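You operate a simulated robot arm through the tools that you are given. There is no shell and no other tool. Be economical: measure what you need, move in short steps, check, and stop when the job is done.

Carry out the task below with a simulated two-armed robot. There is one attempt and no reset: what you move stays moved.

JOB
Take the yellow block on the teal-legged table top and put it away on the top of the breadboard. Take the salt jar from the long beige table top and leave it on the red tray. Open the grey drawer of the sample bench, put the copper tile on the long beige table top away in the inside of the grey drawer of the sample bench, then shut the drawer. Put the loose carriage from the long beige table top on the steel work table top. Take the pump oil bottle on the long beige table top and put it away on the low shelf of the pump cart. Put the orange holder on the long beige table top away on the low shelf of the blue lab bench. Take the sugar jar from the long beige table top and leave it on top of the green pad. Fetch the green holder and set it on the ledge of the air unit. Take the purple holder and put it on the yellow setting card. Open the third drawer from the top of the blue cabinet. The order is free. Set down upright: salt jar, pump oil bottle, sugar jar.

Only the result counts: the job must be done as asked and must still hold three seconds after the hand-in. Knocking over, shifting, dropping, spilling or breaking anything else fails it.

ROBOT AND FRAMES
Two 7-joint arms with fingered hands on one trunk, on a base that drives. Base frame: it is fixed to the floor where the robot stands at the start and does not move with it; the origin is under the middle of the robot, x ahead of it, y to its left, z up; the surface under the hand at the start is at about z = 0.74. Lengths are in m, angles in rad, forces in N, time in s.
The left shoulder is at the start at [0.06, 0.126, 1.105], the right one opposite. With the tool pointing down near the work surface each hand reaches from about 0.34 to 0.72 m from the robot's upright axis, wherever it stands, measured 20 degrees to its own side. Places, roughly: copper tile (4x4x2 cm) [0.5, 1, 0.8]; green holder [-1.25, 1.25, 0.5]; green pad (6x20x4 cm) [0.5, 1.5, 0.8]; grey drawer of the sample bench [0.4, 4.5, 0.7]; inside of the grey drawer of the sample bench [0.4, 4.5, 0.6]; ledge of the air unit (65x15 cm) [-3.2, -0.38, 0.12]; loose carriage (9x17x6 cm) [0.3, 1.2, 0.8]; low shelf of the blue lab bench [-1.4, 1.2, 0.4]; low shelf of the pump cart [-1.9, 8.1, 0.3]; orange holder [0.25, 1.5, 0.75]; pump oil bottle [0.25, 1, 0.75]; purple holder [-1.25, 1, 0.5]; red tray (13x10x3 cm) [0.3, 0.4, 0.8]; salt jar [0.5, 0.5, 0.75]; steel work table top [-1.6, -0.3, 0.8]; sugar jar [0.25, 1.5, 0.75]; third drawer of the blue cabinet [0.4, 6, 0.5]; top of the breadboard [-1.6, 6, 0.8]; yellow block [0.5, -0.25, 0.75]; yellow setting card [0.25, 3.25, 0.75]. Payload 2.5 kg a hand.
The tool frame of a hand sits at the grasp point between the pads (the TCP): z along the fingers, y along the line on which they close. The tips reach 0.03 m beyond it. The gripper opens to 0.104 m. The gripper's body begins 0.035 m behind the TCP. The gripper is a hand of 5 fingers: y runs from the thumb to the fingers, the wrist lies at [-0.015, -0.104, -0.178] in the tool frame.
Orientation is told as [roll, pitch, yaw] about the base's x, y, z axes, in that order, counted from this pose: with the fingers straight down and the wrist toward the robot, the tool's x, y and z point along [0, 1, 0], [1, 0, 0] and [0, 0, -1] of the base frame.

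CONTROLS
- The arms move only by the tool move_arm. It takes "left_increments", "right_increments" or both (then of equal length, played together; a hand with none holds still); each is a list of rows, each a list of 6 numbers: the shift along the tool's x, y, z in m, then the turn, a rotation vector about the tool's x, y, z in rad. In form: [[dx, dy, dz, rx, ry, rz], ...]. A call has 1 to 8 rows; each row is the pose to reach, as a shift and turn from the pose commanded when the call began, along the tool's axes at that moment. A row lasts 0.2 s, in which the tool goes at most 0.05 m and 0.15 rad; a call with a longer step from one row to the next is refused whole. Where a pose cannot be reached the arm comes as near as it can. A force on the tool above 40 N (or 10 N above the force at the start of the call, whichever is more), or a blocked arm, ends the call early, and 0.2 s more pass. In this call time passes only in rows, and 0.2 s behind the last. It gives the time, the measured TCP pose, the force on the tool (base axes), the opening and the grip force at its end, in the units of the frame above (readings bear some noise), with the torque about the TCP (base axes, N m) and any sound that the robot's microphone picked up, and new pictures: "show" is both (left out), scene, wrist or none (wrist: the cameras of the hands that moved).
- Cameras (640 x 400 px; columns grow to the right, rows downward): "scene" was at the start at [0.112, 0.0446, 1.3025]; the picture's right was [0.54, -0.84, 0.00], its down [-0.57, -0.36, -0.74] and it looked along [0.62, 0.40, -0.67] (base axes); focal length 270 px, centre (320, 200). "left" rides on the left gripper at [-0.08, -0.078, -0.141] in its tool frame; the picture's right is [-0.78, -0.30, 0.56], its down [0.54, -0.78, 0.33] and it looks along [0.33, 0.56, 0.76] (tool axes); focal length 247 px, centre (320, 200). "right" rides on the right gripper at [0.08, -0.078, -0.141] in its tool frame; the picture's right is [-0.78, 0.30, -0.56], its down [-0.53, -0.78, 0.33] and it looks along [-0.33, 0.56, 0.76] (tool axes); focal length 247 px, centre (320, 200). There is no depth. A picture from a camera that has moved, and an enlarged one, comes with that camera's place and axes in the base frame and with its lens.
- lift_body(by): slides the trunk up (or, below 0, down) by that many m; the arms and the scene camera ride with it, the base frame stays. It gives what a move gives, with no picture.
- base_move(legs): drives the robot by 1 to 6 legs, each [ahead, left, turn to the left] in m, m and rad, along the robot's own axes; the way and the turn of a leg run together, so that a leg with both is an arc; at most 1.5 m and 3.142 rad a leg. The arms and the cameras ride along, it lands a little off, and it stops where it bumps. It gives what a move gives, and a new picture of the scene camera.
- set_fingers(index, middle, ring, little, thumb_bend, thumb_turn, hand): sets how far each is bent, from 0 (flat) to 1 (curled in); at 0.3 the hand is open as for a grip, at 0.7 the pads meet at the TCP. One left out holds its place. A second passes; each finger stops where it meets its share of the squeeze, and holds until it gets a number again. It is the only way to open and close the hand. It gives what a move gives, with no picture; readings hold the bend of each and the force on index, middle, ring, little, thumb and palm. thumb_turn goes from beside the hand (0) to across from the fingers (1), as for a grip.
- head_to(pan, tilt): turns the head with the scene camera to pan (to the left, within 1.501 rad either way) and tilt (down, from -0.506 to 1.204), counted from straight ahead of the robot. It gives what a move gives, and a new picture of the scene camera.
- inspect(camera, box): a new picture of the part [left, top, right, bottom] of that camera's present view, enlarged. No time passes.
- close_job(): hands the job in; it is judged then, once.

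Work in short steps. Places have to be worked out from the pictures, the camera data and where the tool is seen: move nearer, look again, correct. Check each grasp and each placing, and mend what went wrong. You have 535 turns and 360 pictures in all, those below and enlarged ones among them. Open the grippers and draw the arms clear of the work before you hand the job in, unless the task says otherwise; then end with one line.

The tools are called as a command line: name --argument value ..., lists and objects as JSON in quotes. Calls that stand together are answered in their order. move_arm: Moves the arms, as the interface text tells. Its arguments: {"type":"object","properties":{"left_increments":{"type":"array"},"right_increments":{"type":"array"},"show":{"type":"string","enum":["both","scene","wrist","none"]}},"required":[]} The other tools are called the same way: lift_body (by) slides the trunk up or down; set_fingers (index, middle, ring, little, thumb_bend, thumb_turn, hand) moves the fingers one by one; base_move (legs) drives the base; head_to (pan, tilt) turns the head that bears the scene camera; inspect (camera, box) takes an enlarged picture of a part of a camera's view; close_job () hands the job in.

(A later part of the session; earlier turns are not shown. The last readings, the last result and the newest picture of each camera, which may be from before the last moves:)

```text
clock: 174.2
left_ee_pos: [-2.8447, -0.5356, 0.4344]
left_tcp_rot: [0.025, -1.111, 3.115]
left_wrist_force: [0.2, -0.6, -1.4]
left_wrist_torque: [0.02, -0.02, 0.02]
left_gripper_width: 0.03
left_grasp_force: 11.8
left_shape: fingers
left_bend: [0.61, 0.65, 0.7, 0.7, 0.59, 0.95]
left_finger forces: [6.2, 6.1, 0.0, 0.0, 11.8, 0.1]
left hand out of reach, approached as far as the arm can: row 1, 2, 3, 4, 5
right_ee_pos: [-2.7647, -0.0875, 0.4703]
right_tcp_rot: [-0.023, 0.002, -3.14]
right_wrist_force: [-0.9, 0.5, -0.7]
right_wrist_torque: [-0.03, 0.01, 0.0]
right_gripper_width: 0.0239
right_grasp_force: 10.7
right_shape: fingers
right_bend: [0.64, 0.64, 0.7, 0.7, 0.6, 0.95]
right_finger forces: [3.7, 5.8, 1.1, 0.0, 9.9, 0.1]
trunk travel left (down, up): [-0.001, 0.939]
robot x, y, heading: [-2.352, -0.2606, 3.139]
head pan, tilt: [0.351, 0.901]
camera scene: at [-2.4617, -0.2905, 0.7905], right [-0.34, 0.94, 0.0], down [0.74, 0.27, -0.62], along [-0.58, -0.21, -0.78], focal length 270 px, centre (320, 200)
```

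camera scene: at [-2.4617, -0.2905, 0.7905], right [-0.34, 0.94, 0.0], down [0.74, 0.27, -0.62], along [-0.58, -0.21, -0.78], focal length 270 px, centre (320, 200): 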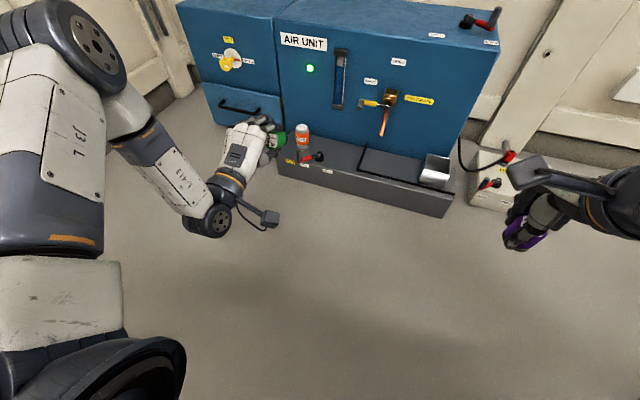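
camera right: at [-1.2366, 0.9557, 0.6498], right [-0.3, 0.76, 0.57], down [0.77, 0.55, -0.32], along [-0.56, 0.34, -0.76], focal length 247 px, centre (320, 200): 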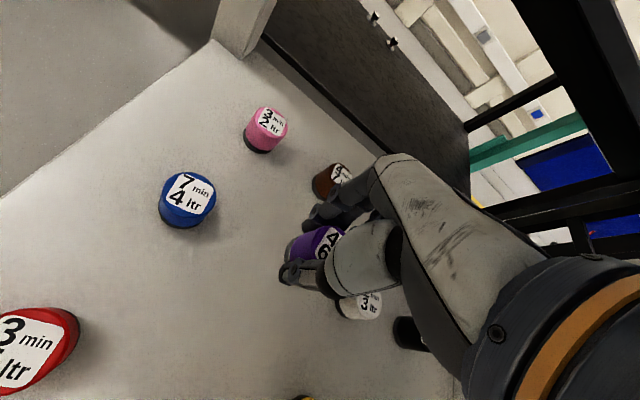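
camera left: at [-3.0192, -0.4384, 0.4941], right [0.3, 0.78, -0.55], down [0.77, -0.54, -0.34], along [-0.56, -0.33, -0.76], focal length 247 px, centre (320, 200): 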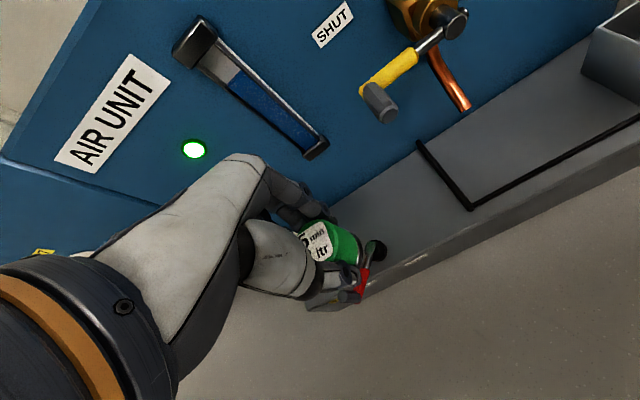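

The elbow is confined to shoulder height, so the wrist bottoms out around z≈0.42. Probe the lowest TCP with the hand hanging straight (fingers tilted back ~0.5 rad), wrist right under the elbow.

move_arm --left_increments '[[0.01, -0.015, -0.02, 0.14, 0, 0], [0.02, -0.03, -0.04, 0.28, 0, 0], [0.03, -0.045, -0.06, 0.42, 0, 0], [0.04, -0.06, -0.08, 0.56, 0, 0], [0.05, -0.075, -0.1, 0.7, 0, 0], [0.055, -0.09, -0.12, 0.84, 0, 0], [0.055, -0.1, -0.139, 0.98, 0, 0], [0.055, -0.1, -0.139, 1.12, 0, 0]]' --show "none"

move_arm --left_increments '[[0, 0, 0, 0.14, 0, 0], [0, 0, 0, 0.28, 0, 0], [0, 0, 0, 0.42, 0, 0], [0, 0, 0.0, 0.5, 0, 0], [0, 0, 0.03, 0.5, 0, 0], [0, 0, 0.07, 0.5, 0, 0], [0, 0, 0.11, 0.5, 0, 0], [0, 0, 0.15, 0.5, 0, 0]]' --show "scene"

```text
clock: 175.7
left_ee_pos: [-2.657, -0.5489, 0.3447]
left_tcp_rot: [-0.148, -0.084, 3.136]
left_wrist_force: [0.5, -0.5, 0.3]
left_wrist_torque: [0.02, -0.02, -0.02]
left_gripper_width: 0.03
left_grasp_force: 11.3
left_shape: fingers
left_bend: [0.61, 0.65, 0.7, 0.7, 0.59, 0.95]
left_finger forces: [6.0, 5.7, 0.1, 0.0, 11.6, 0.0]
right_ee_pos: [-2.7636, -0.0884, 0.4711]
right_tcp_rot: [-0.02, 0.002, -3.139]
right_wrist_force: [-0.2, -0.4, -1.2]
right_wrist_torque: [-0.03, 0.02, 0.01]
right_gripper_width: 0.0238
right_grasp_force: 9.9
right_shape: fingers
right_bend: [0.64, 0.64, 0.7, 0.7, 0.6, 0.95]
right_finger forces: [3.5, 5.8, 1.2, 0.1, 10.0, 0.0]
trunk travel left (down, up): [-0.001, 0.939]
robot x, y, heading: [-2.3515, -0.2653, 3.142]
head pan, tilt: [0.351, 0.901]
stopped in row 7 (left hand): the arm was blocked; the commanded pose is now the measured one
```

```text
clock: 177.5
left_ee_pos: [-2.6686, -0.5313, 0.2144]
left_tcp_rot: [-0.157, 0.408, 3.063]
left_wrist_force: [0.3, -0.4, -0.2]
left_wrist_torque: [0.01, -0.01, 0.0]
left_gripper_width: 0.03
left_grasp_force: 11.5
left_shape: fingers
left_bend: [0.61, 0.65, 0.7, 0.7, 0.59, 0.95]
left_finger forces: [6.2, 5.7, 0.0, 0.0, 11.1, 0.1]
left hand out of reach, approached as far as the arm can: row 8
right_ee_pos: [-2.7647, -0.0894, 0.4706]
right_tcp_rot: [-0.019, 0.001, -3.141]
right_wrist_force: [0.4, 0.3, -0.5]
right_wrist_torque: [0.01, -0.01, -0.02]
right_gripper_width: 0.0239
right_grasp_force: 10.3
right_shape: fingers
right_bend: [0.64, 0.64, 0.7, 0.7, 0.6, 0.95]
right_finger forces: [3.7, 5.7, 1.2, 0.0, 10.1, 0.0]
trunk travel left (down, up): [-0.001, 0.939]
robot x, y, heading: [-2.3517, -0.2688, 3.14]
head pan, tilt: [0.351, 0.901]
camera scene: at [-2.4616, -0.2906, 0.7905], right [-0.34, 0.94, 0.0], down [0.74, 0.27, -0.62], along [-0.58, -0.21, -0.78], focal length 270 px, centre (320, 200)
```

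scene: 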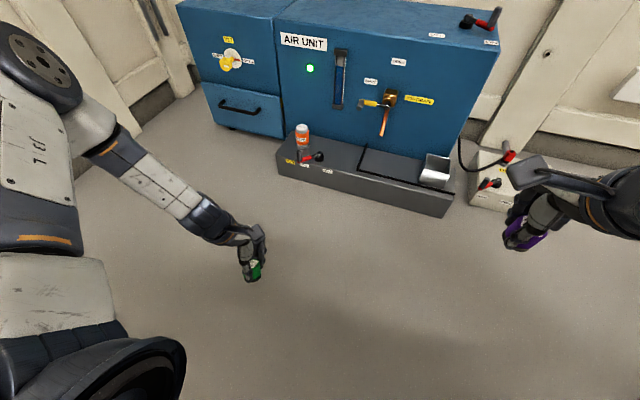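

This close-in pose reached 0.214. Continue down.

move_arm --left_increments '[[0, 0.0, 0.02, 0, 0, 0], [0, 0.0, 0.05, 0, 0, 0], [0, 0, 0.08, 0, 0, 0]]' --show "none"

```text
clock: 178.3
left_ee_pos: [-2.6351, -0.5441, 0.2096]
left_tcp_rot: [-0.156, 0.408, 3.061]
left_wrist_force: [0.2, 0.2, -1.4]
left_wrist_torque: [0.01, 0.03, 0.01]
left_gripper_width: 0.0299
left_grasp_force: 11.3
left_shape: fingers
left_bend: [0.61, 0.65, 0.7, 0.7, 0.59, 0.95]
left_finger forces: [6.1, 5.8, 0.0, 0.0, 11.1, 0.0]
left hand out of reach, approached as far as the arm can: row 1, 2, 3
right_ee_pos: [-2.7649, -0.0881, 0.4718]
right_tcp_rot: [-0.021, 0.001, -3.139]
right_wrist_force: [0.0, -0.6, -1.0]
right_wrist_torque: [-0.02, 0.03, 0.01]
right_gripper_width: 0.0237
right_grasp_force: 10.5
right_shape: fingers
right_bend: [0.64, 0.64, 0.7, 0.7, 0.6, 0.95]
right_finger forces: [3.6, 5.7, 1.2, 0.0, 9.9, 0.1]
trunk travel left (down, up): [-0.001, 0.939]
robot x, y, heading: [-2.3524, -0.2622, 3.139]
head pan, tilt: [0.351, 0.901]
```

Lowest TCP is ≈0.21 close-in with the hand hanging. Holder bottom will then be ~4 cm above the ledge, so I'd let it down inside the bounded (railed) part of the ledge at ≈[-3.185,-0.265]. Drive in and turn −0.5 so the base keeps off the ledge.

base_move --legs '[[0.3, 0, 0], [0, 0, -0.5]]'

head_to --pan 0.75 --tilt 0.95

```text
clock: 181.7
left_ee_pos: [-3.0317, -0.3766, 0.2078]
left_tcp_rot: [-0.157, 0.408, 2.573]
left_wrist_force: [0.1, 0.3, -0.4]
left_wrist_torque: [0.05, 0.03, 0.01]
left_gripper_width: 0.0297
left_grasp_force: 11.2
left_shape: fingers
left_bend: [0.61, 0.65, 0.7, 0.7, 0.59, 0.95]
left_finger forces: [6.0, 5.6, 0.1, 0.0, 10.9, 0.0]
right_ee_pos: [-2.9329, 0.0852, 0.4706]
right_tcp_rot: [-0.021, 0.001, 2.653]
right_wrist_force: [0.8, 0.0, -1.0]
right_wrist_torque: [0.02, 0.03, -0.02]
right_gripper_width: 0.0236
right_grasp_force: 10.2
right_shape: fingers
right_bend: [0.65, 0.64, 0.7, 0.7, 0.6, 0.95]
right_finger forces: [3.7, 5.7, 1.3, 0.0, 9.9, 0.0]
trunk travel left (down, up): [-0.001, 0.939]
robot x, y, heading: [-2.6529, -0.2653, 2.654]
head pan, tilt: [0.351, 0.901]
camera scene: at [-2.7603, -0.2348, 0.7905], right [0.14, 0.99, 0.0], down [0.78, -0.11, -0.62], along [-0.61, 0.09, -0.78], focal length 270 px, centre (320, 200)
```

scene: 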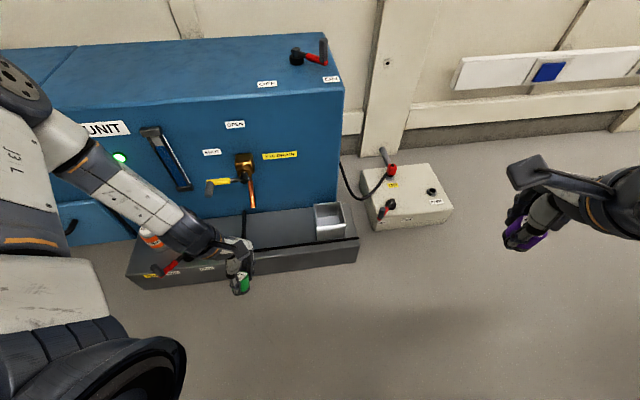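

```text
clock: 182.6
left_ee_pos: [-3.0326, -0.3779, 0.2091]
left_tcp_rot: [-0.158, 0.406, 2.573]
left_wrist_force: [0.5, 0.4, -1.5]
left_wrist_torque: [-0.01, 0.05, 0.0]
left_gripper_width: 0.0298
left_grasp_force: 11.6
left_shape: fingers
left_bend: [0.61, 0.65, 0.7, 0.7, 0.59, 0.95]
left_finger forces: [6.0, 5.7, 0.0, 0.1, 10.9, 0.1]
right_ee_pos: [-2.9318, 0.0858, 0.4721]
right_tcp_rot: [-0.021, 0.002, 2.653]
right_wrist_force: [-0.1, 0.2, -1.2]
right_wrist_torque: [0.01, 0.01, 0.0]
right_gripper_width: 0.0237
right_grasp_force: 9.7
right_shape: fingers
right_bend: [0.65, 0.64, 0.7, 0.7, 0.6, 0.95]
right_finger forces: [3.5, 5.8, 1.3, 0.0, 9.8, 0.1]
trunk travel left (down, up): [-0.001, 0.939]
robot x, y, heading: [-2.6529, -0.2628, 2.651]
head pan, tilt: [0.75, 0.949]
camera scene: at [-2.7559, -0.264, 0.7869], right [-0.25, 0.97, 0.0], down [0.79, 0.21, -0.58], along [-0.56, -0.15, -0.81], focal length 270 px, centre (320, 200)
```

scene: 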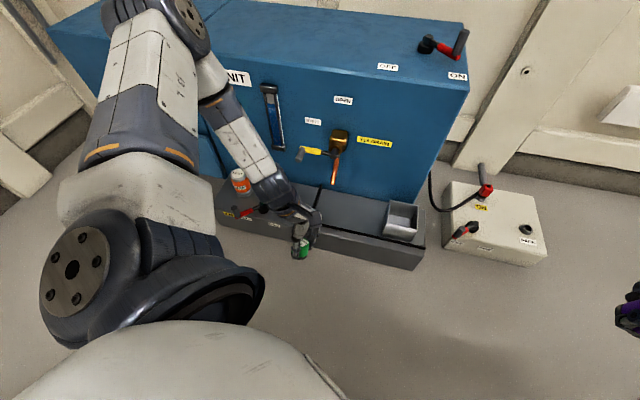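

Advance the base toward the drop spot (hand toward ≈[-3.16,-0.27]).

base_move --legs '[[0.155, -0.033, 0]]'

move_arm --left_increments '[[0, 0.02, 0.004, 0, 0, 0], [0, 0.035, 0.008, 0, 0, 0]]' --show "both"

```text
clock: 184.0
left_ee_pos: [-3.1527, -0.2763, 0.2082]
left_tcp_rot: [-0.158, 0.405, 2.573]
left_wrist_force: [0.0, 0.0, -0.2]
left_wrist_torque: [0.03, 0.02, 0.03]
left_gripper_width: 0.0297
left_grasp_force: 11.2
left_shape: fingers
left_bend: [0.61, 0.65, 0.7, 0.7, 0.59, 0.95]
left_finger forces: [6.0, 5.5, 0.1, 0.0, 10.9, 0.0]
right_ee_pos: [-3.0522, 0.1877, 0.4715]
right_tcp_rot: [-0.021, 0.002, 2.655]
right_wrist_force: [0.3, -0.2, -1.0]
right_wrist_torque: [0.03, 0.0, 0.01]
right_gripper_width: 0.0236
right_grasp_force: 10.6
right_shape: fingers
right_bend: [0.65, 0.64, 0.7, 0.7, 0.6, 0.95]
right_finger forces: [3.6, 5.6, 1.3, 0.1, 9.8, 0.0]
trunk travel left (down, up): [-0.001, 0.939]
robot x, y, heading: [-2.77, -0.1635, 2.651]
head pan, tilt: [0.75, 0.949]
camera scene: at [-2.8761, -0.1623, 0.7869], right [-0.26, 0.97, 0.0], down [0.79, 0.21, -0.58], along [-0.56, -0.15, -0.81], focal length 270 px, centre (320, 200)
```

scene: 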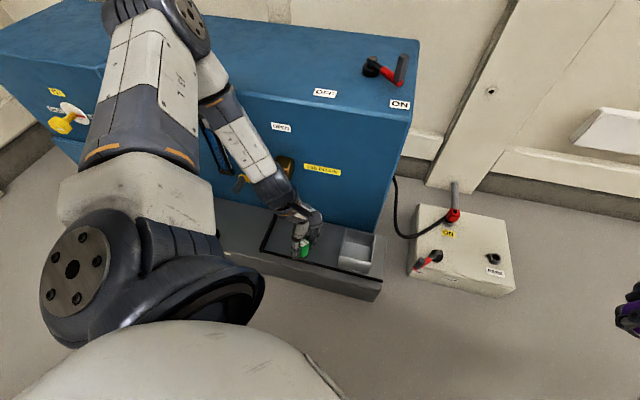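

```text
clock: 184.6
left_ee_pos: [-3.1741, -0.2657, 0.2121]
left_tcp_rot: [-0.159, 0.408, 2.575]
left_wrist_force: [1.3, -0.4, -0.9]
left_wrist_torque: [0.03, 0.0, -0.02]
left_gripper_width: 0.0301
left_grasp_force: 11.8
left_shape: fingers
left_bend: [0.61, 0.65, 0.7, 0.7, 0.59, 0.95]
left_finger forces: [6.1, 5.7, 0.0, 0.0, 10.9, 0.0]
left hand out of reach, approached as far as the arm can: row 1, 2
right_ee_pos: [-3.0536, 0.1861, 0.4719]
right_tcp_rot: [-0.02, 0.003, 2.655]
right_wrist_force: [-0.5, 0.6, -1.1]
right_wrist_torque: [0.0, 0.01, -0.01]
right_gripper_width: 0.0237
right_grasp_force: 10.1
right_shape: fingers
right_bend: [0.65, 0.64, 0.7, 0.7, 0.6, 0.95]
right_finger forces: [3.5, 5.7, 1.3, 0.0, 9.9, 0.1]
trunk travel left (down, up): [-0.001, 0.939]
robot x, y, heading: [-2.7673, -0.1636, 2.65]
head pan, tilt: [0.75, 0.949]
camera scene: at [-2.8761, -0.1624, 0.7869], right [-0.26, 0.97, 0.0], down [0.79, 0.21, -0.58], along [-0.56, -0.15, -0.81], focal length 270 px, centre (320, 200)
camera left: at [-3.1349, -0.2245, 0.3815], right [0.83, 0.48, -0.28], down [0.48, -0.87, -0.07], along [-0.27, -0.07, -0.96], focal length 247 px, centre (320, 200)
```

scene: 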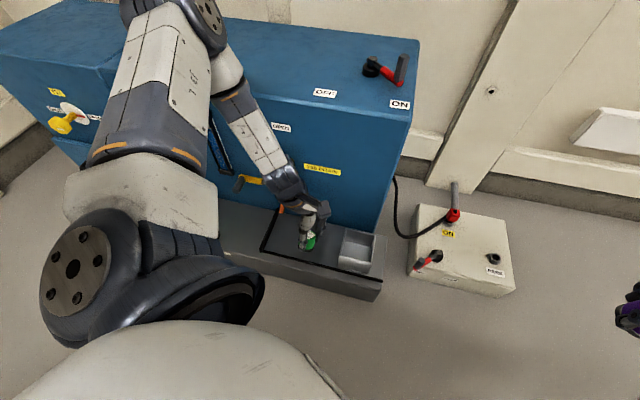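
left: 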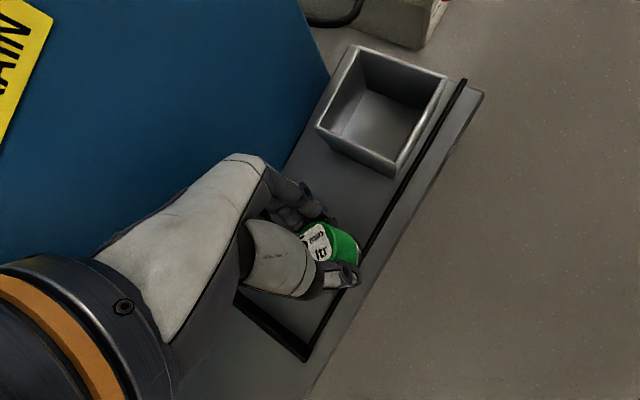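

Holder bottom is right over the front rail; go ~2.2 cm deeper with the base.

base_move --legs '[[0.022, 0.006, 0]]'

inspect --camera "left" --box '[160, 0, 560, 400]'

```text
clock: 185.4
left_ee_pos: [-3.1967, -0.2626, 0.2121]
left_tcp_rot: [-0.156, 0.405, 2.574]
left_wrist_force: [0.0, 0.0, -0.9]
left_wrist_torque: [0.02, 0.02, 0.02]
left_gripper_width: 0.0302
left_grasp_force: 11.3
left_shape: fingers
left_bend: [0.61, 0.65, 0.7, 0.7, 0.59, 0.95]
left_finger forces: [6.0, 5.6, 0.0, 0.0, 11.1, 0.0]
right_ee_pos: [-3.0766, 0.1912, 0.4711]
right_tcp_rot: [-0.02, 0.001, 2.653]
right_wrist_force: [-0.8, -0.3, -0.2]
right_wrist_torque: [-0.01, 0.01, -0.05]
right_gripper_width: 0.0238
right_grasp_force: 10.2
right_shape: fingers
right_bend: [0.65, 0.64, 0.7, 0.7, 0.6, 0.95]
right_finger forces: [3.6, 5.8, 1.3, 0.1, 9.8, 0.0]
trunk travel left (down, up): [-0.001, 0.939]
robot x, y, heading: [-2.7971, -0.157, 2.651]
head pan, tilt: [0.75, 0.949]
camera scene: at [-2.8983, -0.1574, 0.7869], right [-0.26, 0.97, 0.0], down [0.79, 0.21, -0.58], along [-0.56, -0.15, -0.81], focal length 270 px, centre (320, 200)
```

scene: 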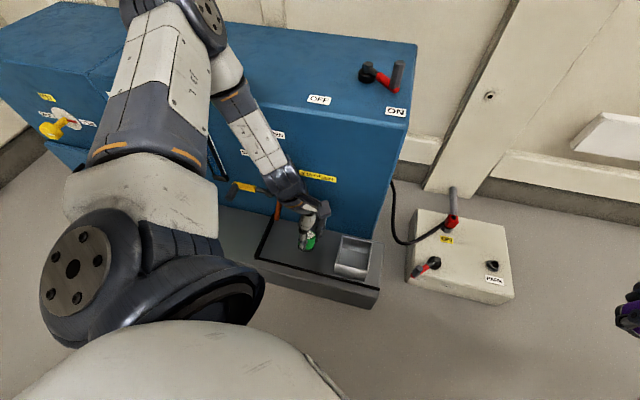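

```text
1.00 times, centred on (360, 200) of left (not enlarged: the box is as wide or as high as the picture)
camera zoom: at [-3.1571, -0.2197, 0.3814], right [0.83, 0.48, -0.28], down [0.48, -0.87, -0.07], along [-0.28, -0.07, -0.96], focal length 247 px, centre (280, 200)
```

zoom: 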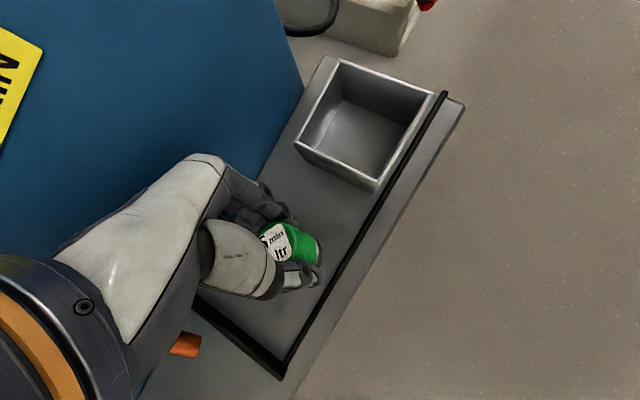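

Now over the railed area. Release gently.

set_fingers --hand "left" --index 0.48 --middle 0.5 --ring 0.55 --little 0.55 --thumb_bend 0.45

inspect --camera "left" --box '[160, 0, 560, 400]'

```text
clock: 186.4
left_ee_pos: [-3.1977, -0.2622, 0.2113]
left_tcp_rot: [-0.157, 0.406, 2.574]
left_wrist_force: [0.1, -0.4, 0.3]
left_wrist_torque: [0.01, 0.0, 0.0]
left_gripper_width: 0.0604
left_grasp_force: 0.0
left_shape: fingers
left_bend: [0.48, 0.5, 0.55, 0.55, 0.45, 0.97]
left_finger forces: [0.0, 0.0, 0.0, 0.0, 0.1, 0.0]
right_ee_pos: [-3.0763, 0.1921, 0.4712]
right_tcp_rot: [-0.021, 0.002, 2.654]
right_wrist_force: [0.2, 0.1, -1.0]
right_wrist_torque: [0.01, 0.03, -0.02]
right_gripper_width: 0.024
right_grasp_force: 9.8
right_shape: fingers
right_bend: [0.65, 0.64, 0.7, 0.7, 0.6, 0.95]
right_finger forces: [3.6, 5.7, 1.3, 0.0, 9.8, 0.1]
trunk travel left (down, up): [-0.001, 0.939]
robot x, y, heading: [-2.7921, -0.1542, 2.652]
head pan, tilt: [0.75, 0.949]
```

```text
1.00 times, centred on (360, 200) of left (not enlarged: the box is as wide or as high as the picture)
camera zoom: at [-3.1571, -0.2197, 0.3814], right [0.83, 0.48, -0.28], down [0.48, -0.87, -0.07], along [-0.28, -0.07, -0.96], focal length 247 px, centre (280, 200)
```

zoom: 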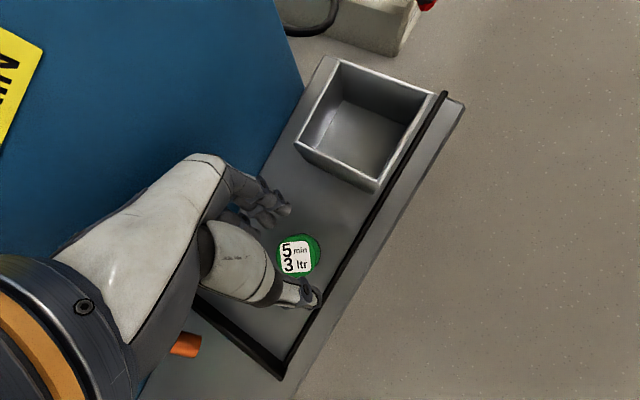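

It landed upright. Raise the trunk and back off.

lift_body --by 0.08

base_move --legs '[[-0.3, 0.0, 0.49]]'

```text
clock: 187.6
left_ee_pos: [-3.1961, -0.2618, 0.2915]
left_tcp_rot: [-0.156, 0.406, 2.573]
left_wrist_force: [-0.8, 0.4, 0.4]
left_wrist_torque: [-0.02, 0.03, -0.03]
left_gripper_width: 0.061
left_grasp_force: 0.1
left_shape: fingers
left_bend: [0.48, 0.5, 0.55, 0.55, 0.45, 0.97]
left_finger forces: [0.1, 0.0, 0.0, 0.1, 0.0, 0.0]
right_ee_pos: [-3.0755, 0.1913, 0.5516]
right_tcp_rot: [-0.02, 0.002, 2.655]
right_wrist_force: [0.7, -0.5, -0.1]
right_wrist_torque: [-0.01, 0.0, -0.03]
right_gripper_width: 0.024
right_grasp_force: 10.7
right_shape: fingers
right_bend: [0.65, 0.64, 0.7, 0.7, 0.6, 0.95]
right_finger forces: [3.6, 5.7, 1.4, 0.0, 9.9, 0.1]
trunk travel left (down, up): [-0.081, 0.859]
robot x, y, heading: [-2.7948, -0.1529, 2.65]
head pan, tilt: [0.75, 0.949]
```

```text
clock: 189.6
left_ee_pos: [-2.8102, -0.5112, 0.2925]
left_tcp_rot: [-0.157, 0.406, 3.062]
left_wrist_force: [0.0, -1.1, 0.0]
left_wrist_torque: [0.01, 0.0, -0.01]
left_gripper_width: 0.0611
left_grasp_force: 0.1
left_shape: fingers
left_bend: [0.48, 0.5, 0.55, 0.55, 0.45, 0.97]
left_finger forces: [0.0, 0.0, 0.1, 0.1, 0.1, 0.0]
right_ee_pos: [-2.9175, -0.0536, 0.551]
right_tcp_rot: [-0.02, 0.003, -3.14]
right_wrist_force: [0.2, -0.6, -0.1]
right_wrist_torque: [0.01, -0.02, -0.03]
right_gripper_width: 0.0237
right_grasp_force: 9.9
right_shape: fingers
right_bend: [0.65, 0.64, 0.7, 0.7, 0.6, 0.95]
right_finger forces: [3.5, 5.6, 1.3, 0.1, 9.7, 0.0]
trunk travel left (down, up): [-0.081, 0.859]
robot x, y, heading: [-2.5068, -0.2332, 3.14]
head pan, tilt: [0.75, 0.949]
camera scene: at [-2.5956, -0.28, 0.8669], right [-0.68, 0.73, 0.0], down [0.6, 0.55, -0.58], along [-0.43, -0.4, -0.81], focal length 270 px, centre (320, 200)
```

scene: 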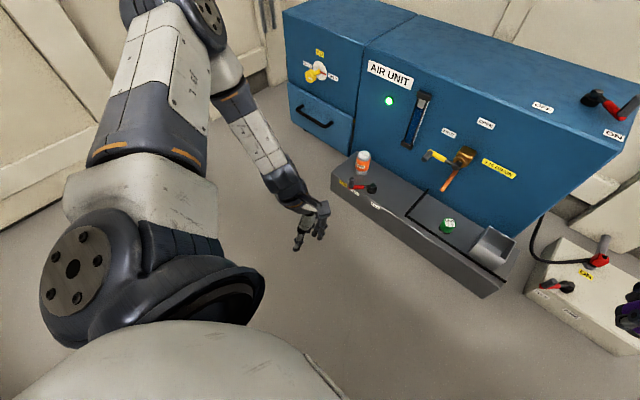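

Green holder stands on the ledge. Now re-pose the left arm to neutral and raise the trunk for leaving.

lift_body --by 0.4

move_arm --left_increments '[[0, 0.01, -0.03, -0.1, 0, 0], [0, 0.02, -0.07, -0.2, 0, 0], [0, 0.03, -0.11, -0.3, 0, 0], [0, 0.05, -0.14, -0.41, 0, 0], [0, 0.08, -0.17, -0.41, 0.1, 0], [-0.02, 0.12, -0.19, -0.41, 0.15, 0], [-0.04, 0.16, -0.2, -0.41, 0.15, 0]]' --show "none"

lift_body --by 0.39

```text
clock: 193.4
left_ee_pos: [-2.8099, -0.5113, 0.6918]
left_tcp_rot: [-0.157, 0.406, 3.063]
left_wrist_force: [0.3, -0.2, 0.6]
left_wrist_torque: [-0.01, 0.0, 0.01]
left_gripper_width: 0.0609
left_grasp_force: 0.0
left_shape: fingers
left_bend: [0.48, 0.5, 0.55, 0.55, 0.45, 0.97]
left_finger forces: [0.0, 0.0, 0.0, 0.0, 0.0, 0.1]
right_ee_pos: [-2.9166, -0.0544, 0.9515]
right_tcp_rot: [-0.02, 0.002, -3.139]
right_wrist_force: [-1.4, 0.1, -1.2]
right_wrist_torque: [-0.02, -0.01, -0.04]
right_gripper_width: 0.0239
right_grasp_force: 9.9
right_shape: fingers
right_bend: [0.65, 0.64, 0.7, 0.7, 0.6, 0.95]
right_finger forces: [3.5, 5.6, 1.3, 0.1, 9.8, 0.0]
trunk travel left (down, up): [-0.481, 0.459]
robot x, y, heading: [-2.5051, -0.2311, 3.139]
head pan, tilt: [0.75, 0.949]
```

```text
clock: 195.0
left_ee_pos: [-3.038, -0.4811, 0.8155]
left_tcp_rot: [0.001, -0.002, 3.094]
left_wrist_force: [0.7, -0.9, -0.2]
left_wrist_torque: [-0.02, 0.0, -0.03]
left_gripper_width: 0.0611
left_grasp_force: 0.0
left_shape: fingers
left_bend: [0.48, 0.5, 0.55, 0.55, 0.45, 0.97]
left_finger forces: [0.0, 0.1, 0.1, 0.0, 0.0, 0.0]
right_ee_pos: [-2.9162, -0.0537, 0.9498]
right_tcp_rot: [-0.02, 0.001, -3.14]
right_wrist_force: [0.2, -0.2, -1.6]
right_wrist_torque: [-0.04, 0.0, 0.02]
right_gripper_width: 0.0236
right_grasp_force: 9.4
right_shape: fingers
right_bend: [0.65, 0.64, 0.7, 0.7, 0.6, 0.95]
right_finger forces: [3.5, 5.6, 1.3, 0.0, 9.7, 0.1]
trunk travel left (down, up): [-0.481, 0.459]
robot x, y, heading: [-2.5088, -0.2316, 3.143]
head pan, tilt: [0.75, 0.949]
```

```text
clock: 198.8
left_ee_pos: [-3.0377, -0.4811, 1.2075]
left_tcp_rot: [0.002, -0.002, 3.093]
left_wrist_force: [0.2, 0.2, 0.0]
left_wrist_torque: [-0.03, 0.02, 0.04]
left_gripper_width: 0.0609
left_grasp_force: 0.0
left_shape: fingers
left_bend: [0.48, 0.5, 0.55, 0.55, 0.45, 0.97]
left_finger forces: [0.0, 0.0, 0.1, 0.1, 0.0, 0.1]
right_ee_pos: [-2.9168, -0.0538, 1.3411]
right_tcp_rot: [-0.019, 0.003, -3.141]
right_wrist_force: [0.6, -0.6, -0.7]
right_wrist_torque: [-0.05, 0.01, 0.01]
right_gripper_width: 0.0236
right_grasp_force: 10.5
right_shape: fingers
right_bend: [0.65, 0.64, 0.7, 0.7, 0.6, 0.95]
right_finger forces: [3.5, 5.6, 1.3, 0.0, 9.7, 0.0]
trunk travel left (down, up): [-0.871, 0.069]
robot x, y, heading: [-2.5048, -0.2323, 3.141]
head pan, tilt: [0.75, 0.949]
```

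Pull the left hand in, then retrace the way out through the corridor.

move_arm --left_increments '[[-0.02, -0.03, -0.03, 0, 0, 0], [-0.04, -0.07, -0.06, 0, 0, 0], [-0.06, -0.11, -0.09, 0, 0, 0.05], [-0.06, -0.11, -0.13, 0, 0, -0.05]]' --show "none"

base_move --legs '[[0, 0.25, 0], [0, 0, -1.57], [-0.62, 0, 0]]'

```text
refused: row 2 steps farther than a row can; nothing moved
```

```text
clock: 207.5
left_ee_pos: [-2.7567, -0.5611, 1.2065]
left_tcp_rot: [0.001, -0.001, 1.526]
left_wrist_force: [0.4, 0.2, 0.1]
left_wrist_torque: [0.01, 0.02, 0.01]
left_gripper_width: 0.061
left_grasp_force: 0.1
left_shape: fingers
left_bend: [0.48, 0.5, 0.55, 0.55, 0.45, 0.97]
left_finger forces: [0.1, 0.1, 0.0, 0.0, 0.0, 0.0]
right_ee_pos: [-2.3293, -0.6816, 1.3413]
right_tcp_rot: [-0.02, 0.002, 1.575]
right_wrist_force: [0.2, 0.6, -0.4]
right_wrist_torque: [0.01, 0.0, 0.03]
right_gripper_width: 0.0231
right_grasp_force: 9.5
right_shape: fingers
right_bend: [0.65, 0.64, 0.7, 0.7, 0.61, 0.95]
right_finger forces: [3.6, 5.5, 1.3, 0.1, 9.2, 0.0]
trunk travel left (down, up): [-0.871, 0.069]
robot x, y, heading: [-2.5019, -1.0917, 1.57]
head pan, tilt: [0.75, 0.949]
camera scene: at [-2.5524, -1.0011, 1.6569], right [0.73, 0.68, 0.0], down [0.55, -0.6, -0.58], along [-0.4, 0.43, -0.81], focal length 270 px, centre (320, 200)
```

scene: 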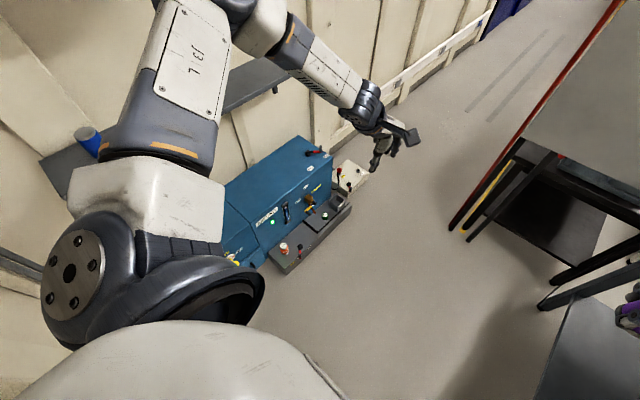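

Clear. Pull left hand up a bit and strafe right out of the corridor.

move_arm --left_increments '[[-0.01, -0.03, -0.03, 0, 0, 0], [-0.03, -0.06, -0.06, 0, 0, -0.04], [-0.05, -0.09, -0.09, 0, 0, -0.04], [-0.05, -0.11, -0.13, 0, 0, -0.04]]' --show "none"

base_move --legs '[[0, -1.05, 0], [0, -1.03, 0]]'

```text
clock: 208.5
left_ee_pos: [-2.7094, -0.6746, 1.3362]
left_tcp_rot: [0.002, -0.002, 1.566]
left_wrist_force: [0.3, -1.0, 0.5]
left_wrist_torque: [-0.02, 0.03, 0.01]
left_gripper_width: 0.061
left_grasp_force: 0.1
left_shape: fingers
left_bend: [0.48, 0.5, 0.55, 0.55, 0.45, 0.97]
left_finger forces: [0.1, 0.1, 0.1, 0.0, 0.1, 0.1]
right_ee_pos: [-2.3301, -0.6836, 1.3409]
right_tcp_rot: [-0.019, 0.003, 1.574]
right_wrist_force: [0.1, 0.0, -1.3]
right_wrist_torque: [0.02, 0.03, 0.01]
right_gripper_width: 0.0231
right_grasp_force: 9.8
right_shape: fingers
right_bend: [0.65, 0.64, 0.7, 0.7, 0.61, 0.95]
right_finger forces: [3.4, 5.5, 1.4, 0.0, 9.2, 0.0]
trunk travel left (down, up): [-0.871, 0.069]
robot x, y, heading: [-2.5056, -1.0947, 1.57]
head pan, tilt: [0.75, 0.949]
```

```text
clock: 218.8
left_ee_pos: [-0.6355, -0.6707, 1.3346]
left_tcp_rot: [0.004, -0.001, 1.577]
left_wrist_force: [-0.5, 0.2, 0.2]
left_wrist_torque: [-0.03, 0.01, -0.02]
left_gripper_width: 0.0611
left_grasp_force: 0.0
left_shape: fingers
left_bend: [0.48, 0.5, 0.55, 0.55, 0.45, 0.97]
left_finger forces: [0.0, 0.0, 0.0, 0.0, 0.0, 0.1]
right_ee_pos: [-0.255, -0.674, 1.3409]
right_tcp_rot: [-0.021, 0.003, 1.584]
right_wrist_force: [0.5, -0.2, -0.9]
right_wrist_torque: [0.0, -0.01, 0.05]
right_gripper_width: 0.0231
right_grasp_force: 9.7
right_shape: fingers
right_bend: [0.65, 0.64, 0.7, 0.7, 0.61, 0.95]
right_finger forces: [3.3, 5.5, 1.4, 0.0, 9.2, 0.0]
trunk travel left (down, up): [-0.871, 0.069]
robot x, y, heading: [-0.4234, -1.0889, 1.585]
head pan, tilt: [0.75, 0.949]
camera scene: at [-0.4748, -0.996, 1.6569], right [0.72, 0.69, 0.0], down [0.56, -0.59, -0.58], along [-0.4, 0.42, -0.81], focal length 270 px, centre (320, 200)
```

scene: 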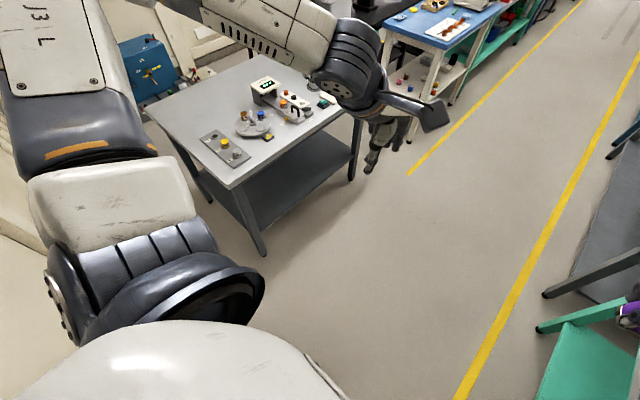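

Front strip of the steel table (x −1.21…−1.31) is free for the carriage. Drive up the aisle to the carriage and turn to heading −0.7.

base_move --legs '[[1.2, 0, 0], [1.2, 0, 0], [0, 0, -2.285]]'

lift_body --by -0.35

head_to --pan 0.35 --tilt 0.7

```text
clock: 236.0
left_ee_pos: [0.0139, 1.19, 1.3343]
left_tcp_rot: [0.002, 0.001, -0.728]
left_wrist_force: [0.2, 0.4, -0.6]
left_wrist_torque: [-0.02, -0.01, -0.07]
left_gripper_width: 0.0609
left_grasp_force: 0.1
left_shape: fingers
left_bend: [0.48, 0.5, 0.55, 0.55, 0.45, 0.97]
left_finger forces: [0.1, 0.0, 0.1, 0.1, 0.1, 0.0]
right_ee_pos: [-0.2436, 0.9099, 1.3402]
right_tcp_rot: [-0.02, 0.0, -0.718]
right_wrist_force: [-0.6, 0.1, -1.7]
right_wrist_torque: [-0.02, 0.0, -0.01]
right_gripper_width: 0.0222
right_grasp_force: 9.6
right_shape: fingers
right_bend: [0.65, 0.64, 0.7, 0.7, 0.61, 0.95]
right_finger forces: [3.4, 5.4, 1.6, 0.1, 8.7, 0.0]
trunk travel left (down, up): [-0.871, 0.069]
robot x, y, heading: [-0.4406, 1.3144, -0.723]
head pan, tilt: [0.75, 0.949]
camera scene: at [-0.3329, 1.2907, 1.6569], right [0.03, -1.0, 0.0], down [-0.81, -0.02, -0.58], along [0.58, 0.02, -0.81], focal length 270 px, centre (320, 200)
```

scene: 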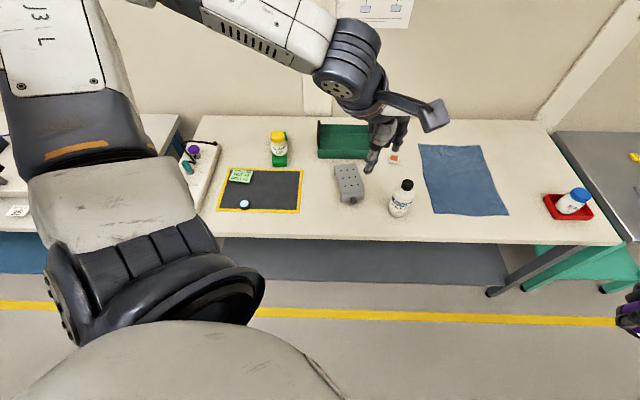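

```text
clock: 239.5
left_ee_pos: [0.0144, 1.1909, 0.9838]
left_tcp_rot: [0.002, 0.0, -0.728]
left_wrist_force: [1.0, 0.6, -1.0]
left_wrist_torque: [0.01, 0.02, -0.02]
left_gripper_width: 0.061
left_grasp_force: 0.0
left_shape: fingers
left_bend: [0.48, 0.5, 0.55, 0.55, 0.45, 0.97]
left_finger forces: [0.0, 0.1, 0.1, 0.0, 0.0, 0.1]
right_ee_pos: [-0.2438, 0.9115, 0.9923]
right_tcp_rot: [-0.02, 0.001, -0.72]
right_wrist_force: [0.3, -0.5, -0.8]
right_wrist_torque: [0.01, -0.02, 0.0]
right_gripper_width: 0.0224
right_grasp_force: 9.9
right_shape: fingers
right_bend: [0.65, 0.64, 0.7, 0.7, 0.61, 0.95]
right_finger forces: [3.4, 5.3, 1.6, 0.0, 8.7, 0.0]
trunk travel left (down, up): [-0.521, 0.419]
robot x, y, heading: [-0.4376, 1.3151, -0.721]
head pan, tilt: [0.75, 0.949]
```

```text
clock: 240.3
left_ee_pos: [0.0134, 1.19, 0.9836]
left_tcp_rot: [0.002, 0.001, -0.73]
left_wrist_force: [-0.1, 0.3, -0.2]
left_wrist_torque: [0.04, -0.01, 0.02]
left_gripper_width: 0.0609
left_grasp_force: 0.0
left_shape: fingers
left_bend: [0.48, 0.5, 0.55, 0.55, 0.45, 0.97]
left_finger forces: [0.1, 0.0, 0.0, 0.0, 0.0, 0.0]
right_ee_pos: [-0.2444, 0.9111, 0.99]
right_tcp_rot: [-0.02, 0.003, -0.719]
right_wrist_force: [-0.8, 0.4, -1.3]
right_wrist_torque: [0.02, 0.02, 0.03]
right_gripper_width: 0.0223
right_grasp_force: 9.1
right_shape: fingers
right_bend: [0.65, 0.64, 0.7, 0.7, 0.61, 0.95]
right_finger forces: [3.4, 5.2, 1.5, 0.1, 8.6, 0.1]
trunk travel left (down, up): [-0.521, 0.419]
robot x, y, heading: [-0.4356, 1.3162, -0.726]
head pan, tilt: [0.351, 0.7]
camera scene: at [-0.3265, 1.2579, 1.3266], right [-0.36, -0.93, 0.0], down [-0.6, 0.23, -0.76], along [0.71, -0.28, -0.64], focal length 270 px, centre (320, 200)
```

scene: 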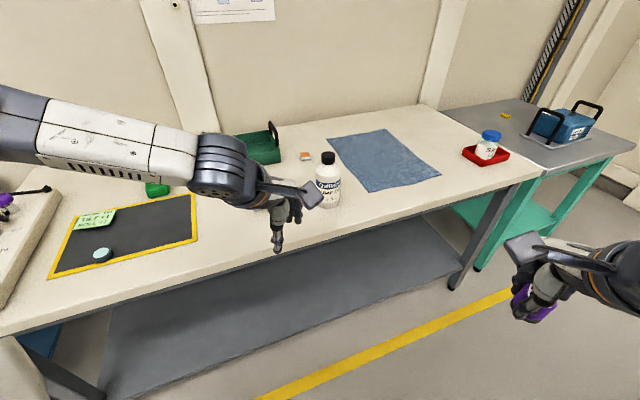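

Move in so the carriage is at the left hand, open the hand and yaw it to about −1.40.

base_move --legs '[[0.2, 0.17, 0.02]]'

set_fingers --hand "left" --index 0.3 --middle 0.3 --ring 0.3 --little 0.3 --thumb_bend 0.3

move_arm --left_increments '[[0, 0, -0.01, 0, 0, 0.14], [0, 0, -0.02, 0, 0, 0.28], [0, 0, -0.02, 0, 0, 0.42], [0, 0, -0.02, 0, 0, 0.56], [0, 0, -0.02, 0, 0, 0.68]]' --show "both"

```text
clock: 242.2
left_ee_pos: [0.2788, 1.1999, 0.9842]
left_tcp_rot: [0.0, 0.001, -0.71]
left_wrist_force: [0.4, 0.3, 0.2]
left_wrist_torque: [0.0, 0.03, 0.05]
left_gripper_width: 0.0609
left_grasp_force: 0.2
left_shape: fingers
left_bend: [0.48, 0.5, 0.55, 0.55, 0.45, 0.98]
left_finger forces: [0.0, 0.0, 0.0, 0.1, 0.0, 0.1]
right_ee_pos: [0.0267, 0.9143, 0.99]
right_tcp_rot: [-0.022, 0.005, -0.701]
right_wrist_force: [0.0, 0.4, -0.2]
right_wrist_torque: [0.01, -0.03, -0.01]
right_gripper_width: 0.0224
right_grasp_force: 9.2
right_shape: fingers
right_bend: [0.65, 0.64, 0.7, 0.7, 0.61, 0.95]
right_finger forces: [3.4, 5.3, 1.7, 0.1, 8.9, 0.0]
trunk travel left (down, up): [-0.521, 0.419]
robot x, y, heading: [-0.1745, 1.3137, -0.707]
head pan, tilt: [0.351, 0.7]
camera scene: at [-0.0625, 1.2596, 1.3266], right [-0.35, -0.94, 0.0], down [-0.6, 0.22, -0.76], along [0.72, -0.27, -0.64], focal length 270 px, centre (320, 200)
```

scene: 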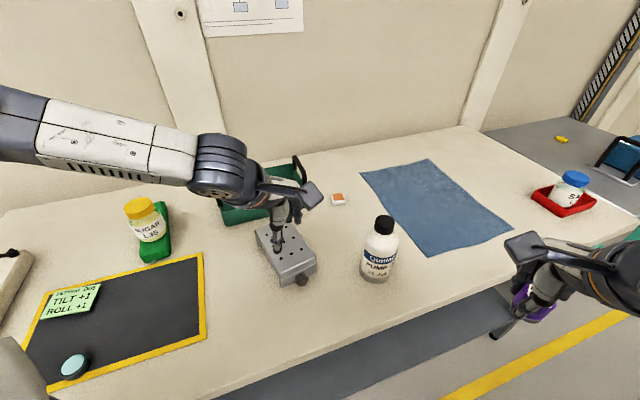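

```text
clock: 243.2
left_ee_pos: [0.2773, 1.1986, 0.9845]
left_tcp_rot: [0.001, -0.001, -0.709]
left_wrist_force: [-0.1, 0.6, 0.0]
left_wrist_torque: [-0.03, 0.0, 0.01]
left_gripper_width: 0.1023
left_grasp_force: 0.1
left_shape: fingers
left_bend: [0.3, 0.3, 0.3, 0.3, 0.3, 0.97]
left_finger forces: [0.1, 0.1, 0.0, 0.1, 0.0, 0.0]
right_ee_pos: [0.026, 0.9139, 0.9907]
right_tcp_rot: [-0.021, 0.002, -0.702]
right_wrist_force: [-0.6, -0.3, -0.3]
right_wrist_torque: [0.02, -0.04, 0.02]
right_gripper_width: 0.0222
right_grasp_force: 9.6
right_shape: fingers
right_bend: [0.65, 0.64, 0.7, 0.7, 0.61, 0.95]
right_finger forces: [3.3, 5.3, 1.7, 0.0, 8.9, 0.1]
trunk travel left (down, up): [-0.521, 0.419]
robot x, y, heading: [-0.1751, 1.3149, -0.702]
head pan, tilt: [0.351, 0.7]
```

```text
clock: 244.4
left_ee_pos: [0.2785, 1.1978, 1.0055]
left_tcp_rot: [0.001, 0.002, -1.389]
left_wrist_force: [0.7, -0.3, 0.3]
left_wrist_torque: [0.0, -0.01, -0.03]
left_gripper_width: 0.1029
left_grasp_force: 0.0
left_shape: fingers
left_bend: [0.3, 0.3, 0.3, 0.3, 0.3, 0.97]
left_finger forces: [0.1, 0.0, 0.0, 0.0, 0.0, 0.1]
right_ee_pos: [0.0248, 0.9152, 0.9923]
right_tcp_rot: [-0.021, 0.003, -0.702]
right_wrist_force: [-0.9, 0.0, -0.6]
right_wrist_torque: [0.02, 0.0, -0.02]
right_gripper_width: 0.0224
right_grasp_force: 9.9
right_shape: fingers
right_bend: [0.65, 0.64, 0.7, 0.7, 0.61, 0.95]
right_finger forces: [3.3, 5.3, 1.7, 0.1, 8.8, 0.1]
trunk travel left (down, up): [-0.521, 0.419]
robot x, y, heading: [-0.1749, 1.3159, -0.704]
head pan, tilt: [0.351, 0.7]
camera scene: at [-0.0629, 1.2595, 1.3266], right [-0.35, -0.94, 0.0], down [-0.6, 0.22, -0.76], along [0.72, -0.27, -0.64], focal length 270 px, centre (320, 200)
camera left: at [0.1852, 1.2608, 1.1458], right [-0.82, 0.15, -0.56], down [0.39, 0.86, -0.33], along [0.43, -0.49, -0.76], focal length 247 px, centre (320, 200)
```

scene: 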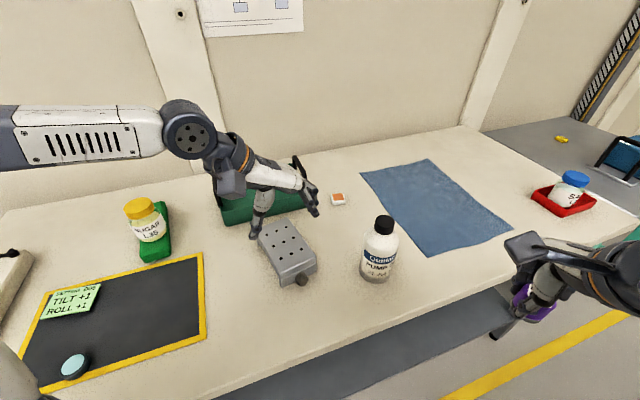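
left: 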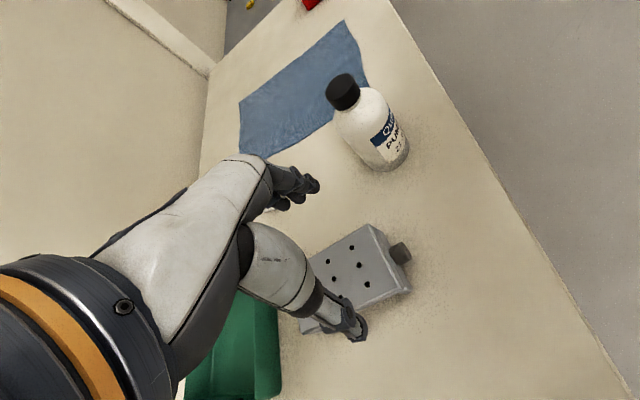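

Zoom on the carriage in both views.

inspect --camera "scene" --box '[220, 200, 360, 300]'

inspect --camera "left" --box '[270, 180, 470, 340]'

```text
4.00 times, centred on (290, 250) of scene
camera zoom: at [-0.0629, 1.2595, 1.3266], right [-0.35, -0.94, 0.0], down [-0.6, 0.22, -0.76], along [0.72, -0.27, -0.64], focal length 1078 px, centre (440, 0)
```

zoom: 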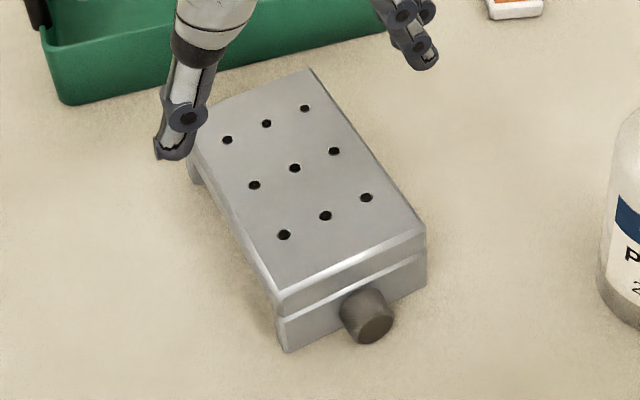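

```text
2.50 times, centred on (370, 260) of left
camera zoom: at [0.1852, 1.2608, 1.1458], right [-0.82, 0.15, -0.56], down [0.39, 0.86, -0.33], along [0.43, -0.49, -0.76], focal length 617 px, centre (195, 50)
```

zoom: 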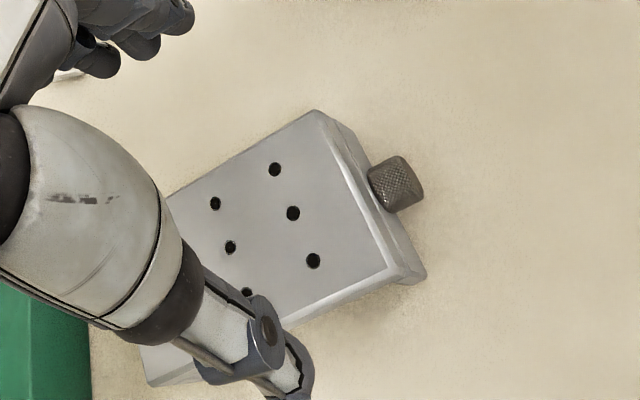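

Carriage plate centre ≈[0.351,1.192], top z≈0.85, axis ~10°. Move above it.

move_arm --left_increments '[[0.035, 0.009, 0.02, 0, 0, 0], [0.07, 0.019, 0.045, 0, 0, 0], [0.07, 0.019, 0.085, 0, 0, 0]]' --show "both"

```text
clock: 245.2
left_ee_pos: [0.3508, 1.191, 0.9203]
left_tcp_rot: [0.004, 0.001, -1.39]
left_wrist_force: [0.1, -0.2, -0.3]
left_wrist_torque: [-0.03, 0.0, -0.02]
left_gripper_width: 0.103
left_grasp_force: 0.1
left_shape: fingers
left_bend: [0.3, 0.3, 0.3, 0.3, 0.3, 0.98]
left_finger forces: [0.1, 0.0, 0.0, 0.1, 0.0, 0.0]
right_ee_pos: [0.0259, 0.915, 0.991]
right_tcp_rot: [-0.02, 0.003, -0.7]
right_wrist_force: [-0.7, -0.1, -1.1]
right_wrist_torque: [-0.01, 0.0, -0.02]
right_gripper_width: 0.0224
right_grasp_force: 9.6
right_shape: fingers
right_bend: [0.65, 0.64, 0.7, 0.7, 0.61, 0.95]
right_finger forces: [3.4, 5.3, 1.6, 0.0, 8.8, 0.0]
trunk travel left (down, up): [-0.521, 0.419]
robot x, y, heading: [-0.1744, 1.3158, -0.706]
head pan, tilt: [0.351, 0.7]
camera scene: at [-0.0628, 1.2595, 1.3267], right [-0.35, -0.94, 0.0], down [-0.6, 0.22, -0.76], along [0.72, -0.27, -0.64], focal length 270 px, centre (320, 200)
camera left: at [0.2575, 1.2535, 1.0605], right [-0.82, 0.15, -0.56], down [0.39, 0.86, -0.33], along [0.43, -0.49, -0.76], focal length 247 px, centre (320, 200)
```

scene: 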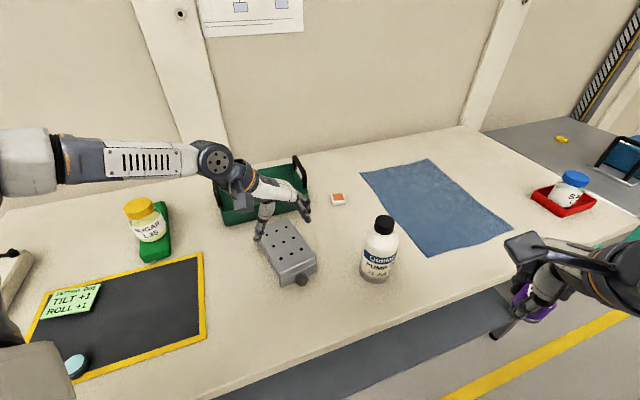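
left: 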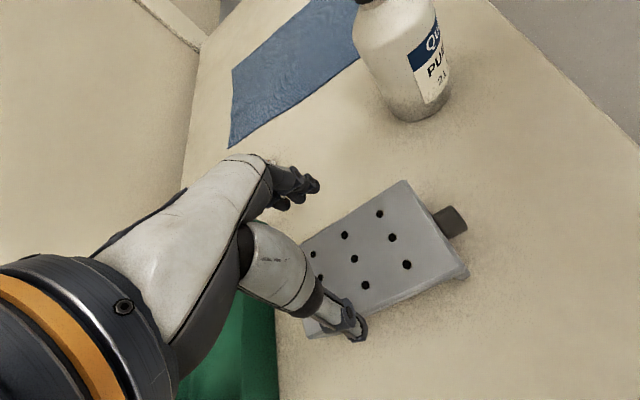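

Centre hole coincides with TCP projection. Descend part-way and check clearances.

move_arm --left_increments '[[0, 0, 0.03, 0, 0, 0], [0, 0, 0.045, 0, 0, 0]]' --show "wrist"

```text
clock: 245.8
left_ee_pos: [0.3508, 1.1927, 0.8746]
left_tcp_rot: [0.002, 0.0, -1.391]
left_wrist_force: [-0.2, -0.1, -0.7]
left_wrist_torque: [-0.01, 0.03, -0.01]
left_gripper_width: 0.1029
left_grasp_force: 0.1
left_shape: fingers
left_bend: [0.3, 0.3, 0.3, 0.3, 0.3, 0.97]
left_finger forces: [0.0, 0.0, 0.1, 0.0, 0.1, 0.0]
right_ee_pos: [0.0249, 0.9151, 0.9912]
right_tcp_rot: [-0.022, 0.002, -0.702]
right_wrist_force: [-0.5, 0.0, -1.2]
right_wrist_torque: [-0.02, 0.0, 0.0]
right_gripper_width: 0.022
right_grasp_force: 9.3
right_shape: fingers
right_bend: [0.65, 0.64, 0.7, 0.7, 0.61, 0.95]
right_finger forces: [3.3, 5.2, 1.6, 0.0, 8.8, 0.1]
trunk travel left (down, up): [-0.521, 0.419]
robot x, y, heading: [-0.1753, 1.315, -0.706]
head pan, tilt: [0.351, 0.7]
camera left: at [0.2571, 1.2546, 1.0156], right [-0.82, 0.15, -0.56], down [0.39, 0.86, -0.33], along [0.43, -0.49, -0.76], focal length 247 px, centre (320, 200)
```

left: 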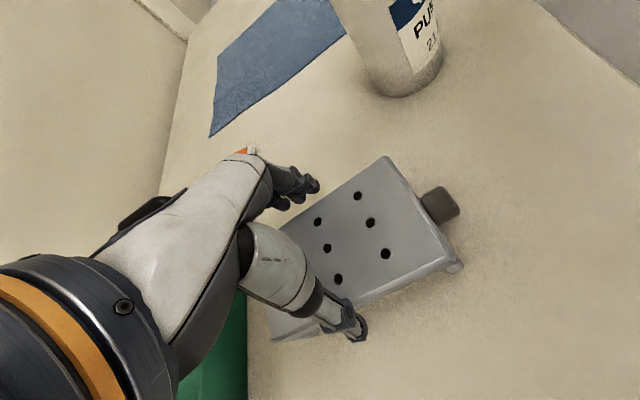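

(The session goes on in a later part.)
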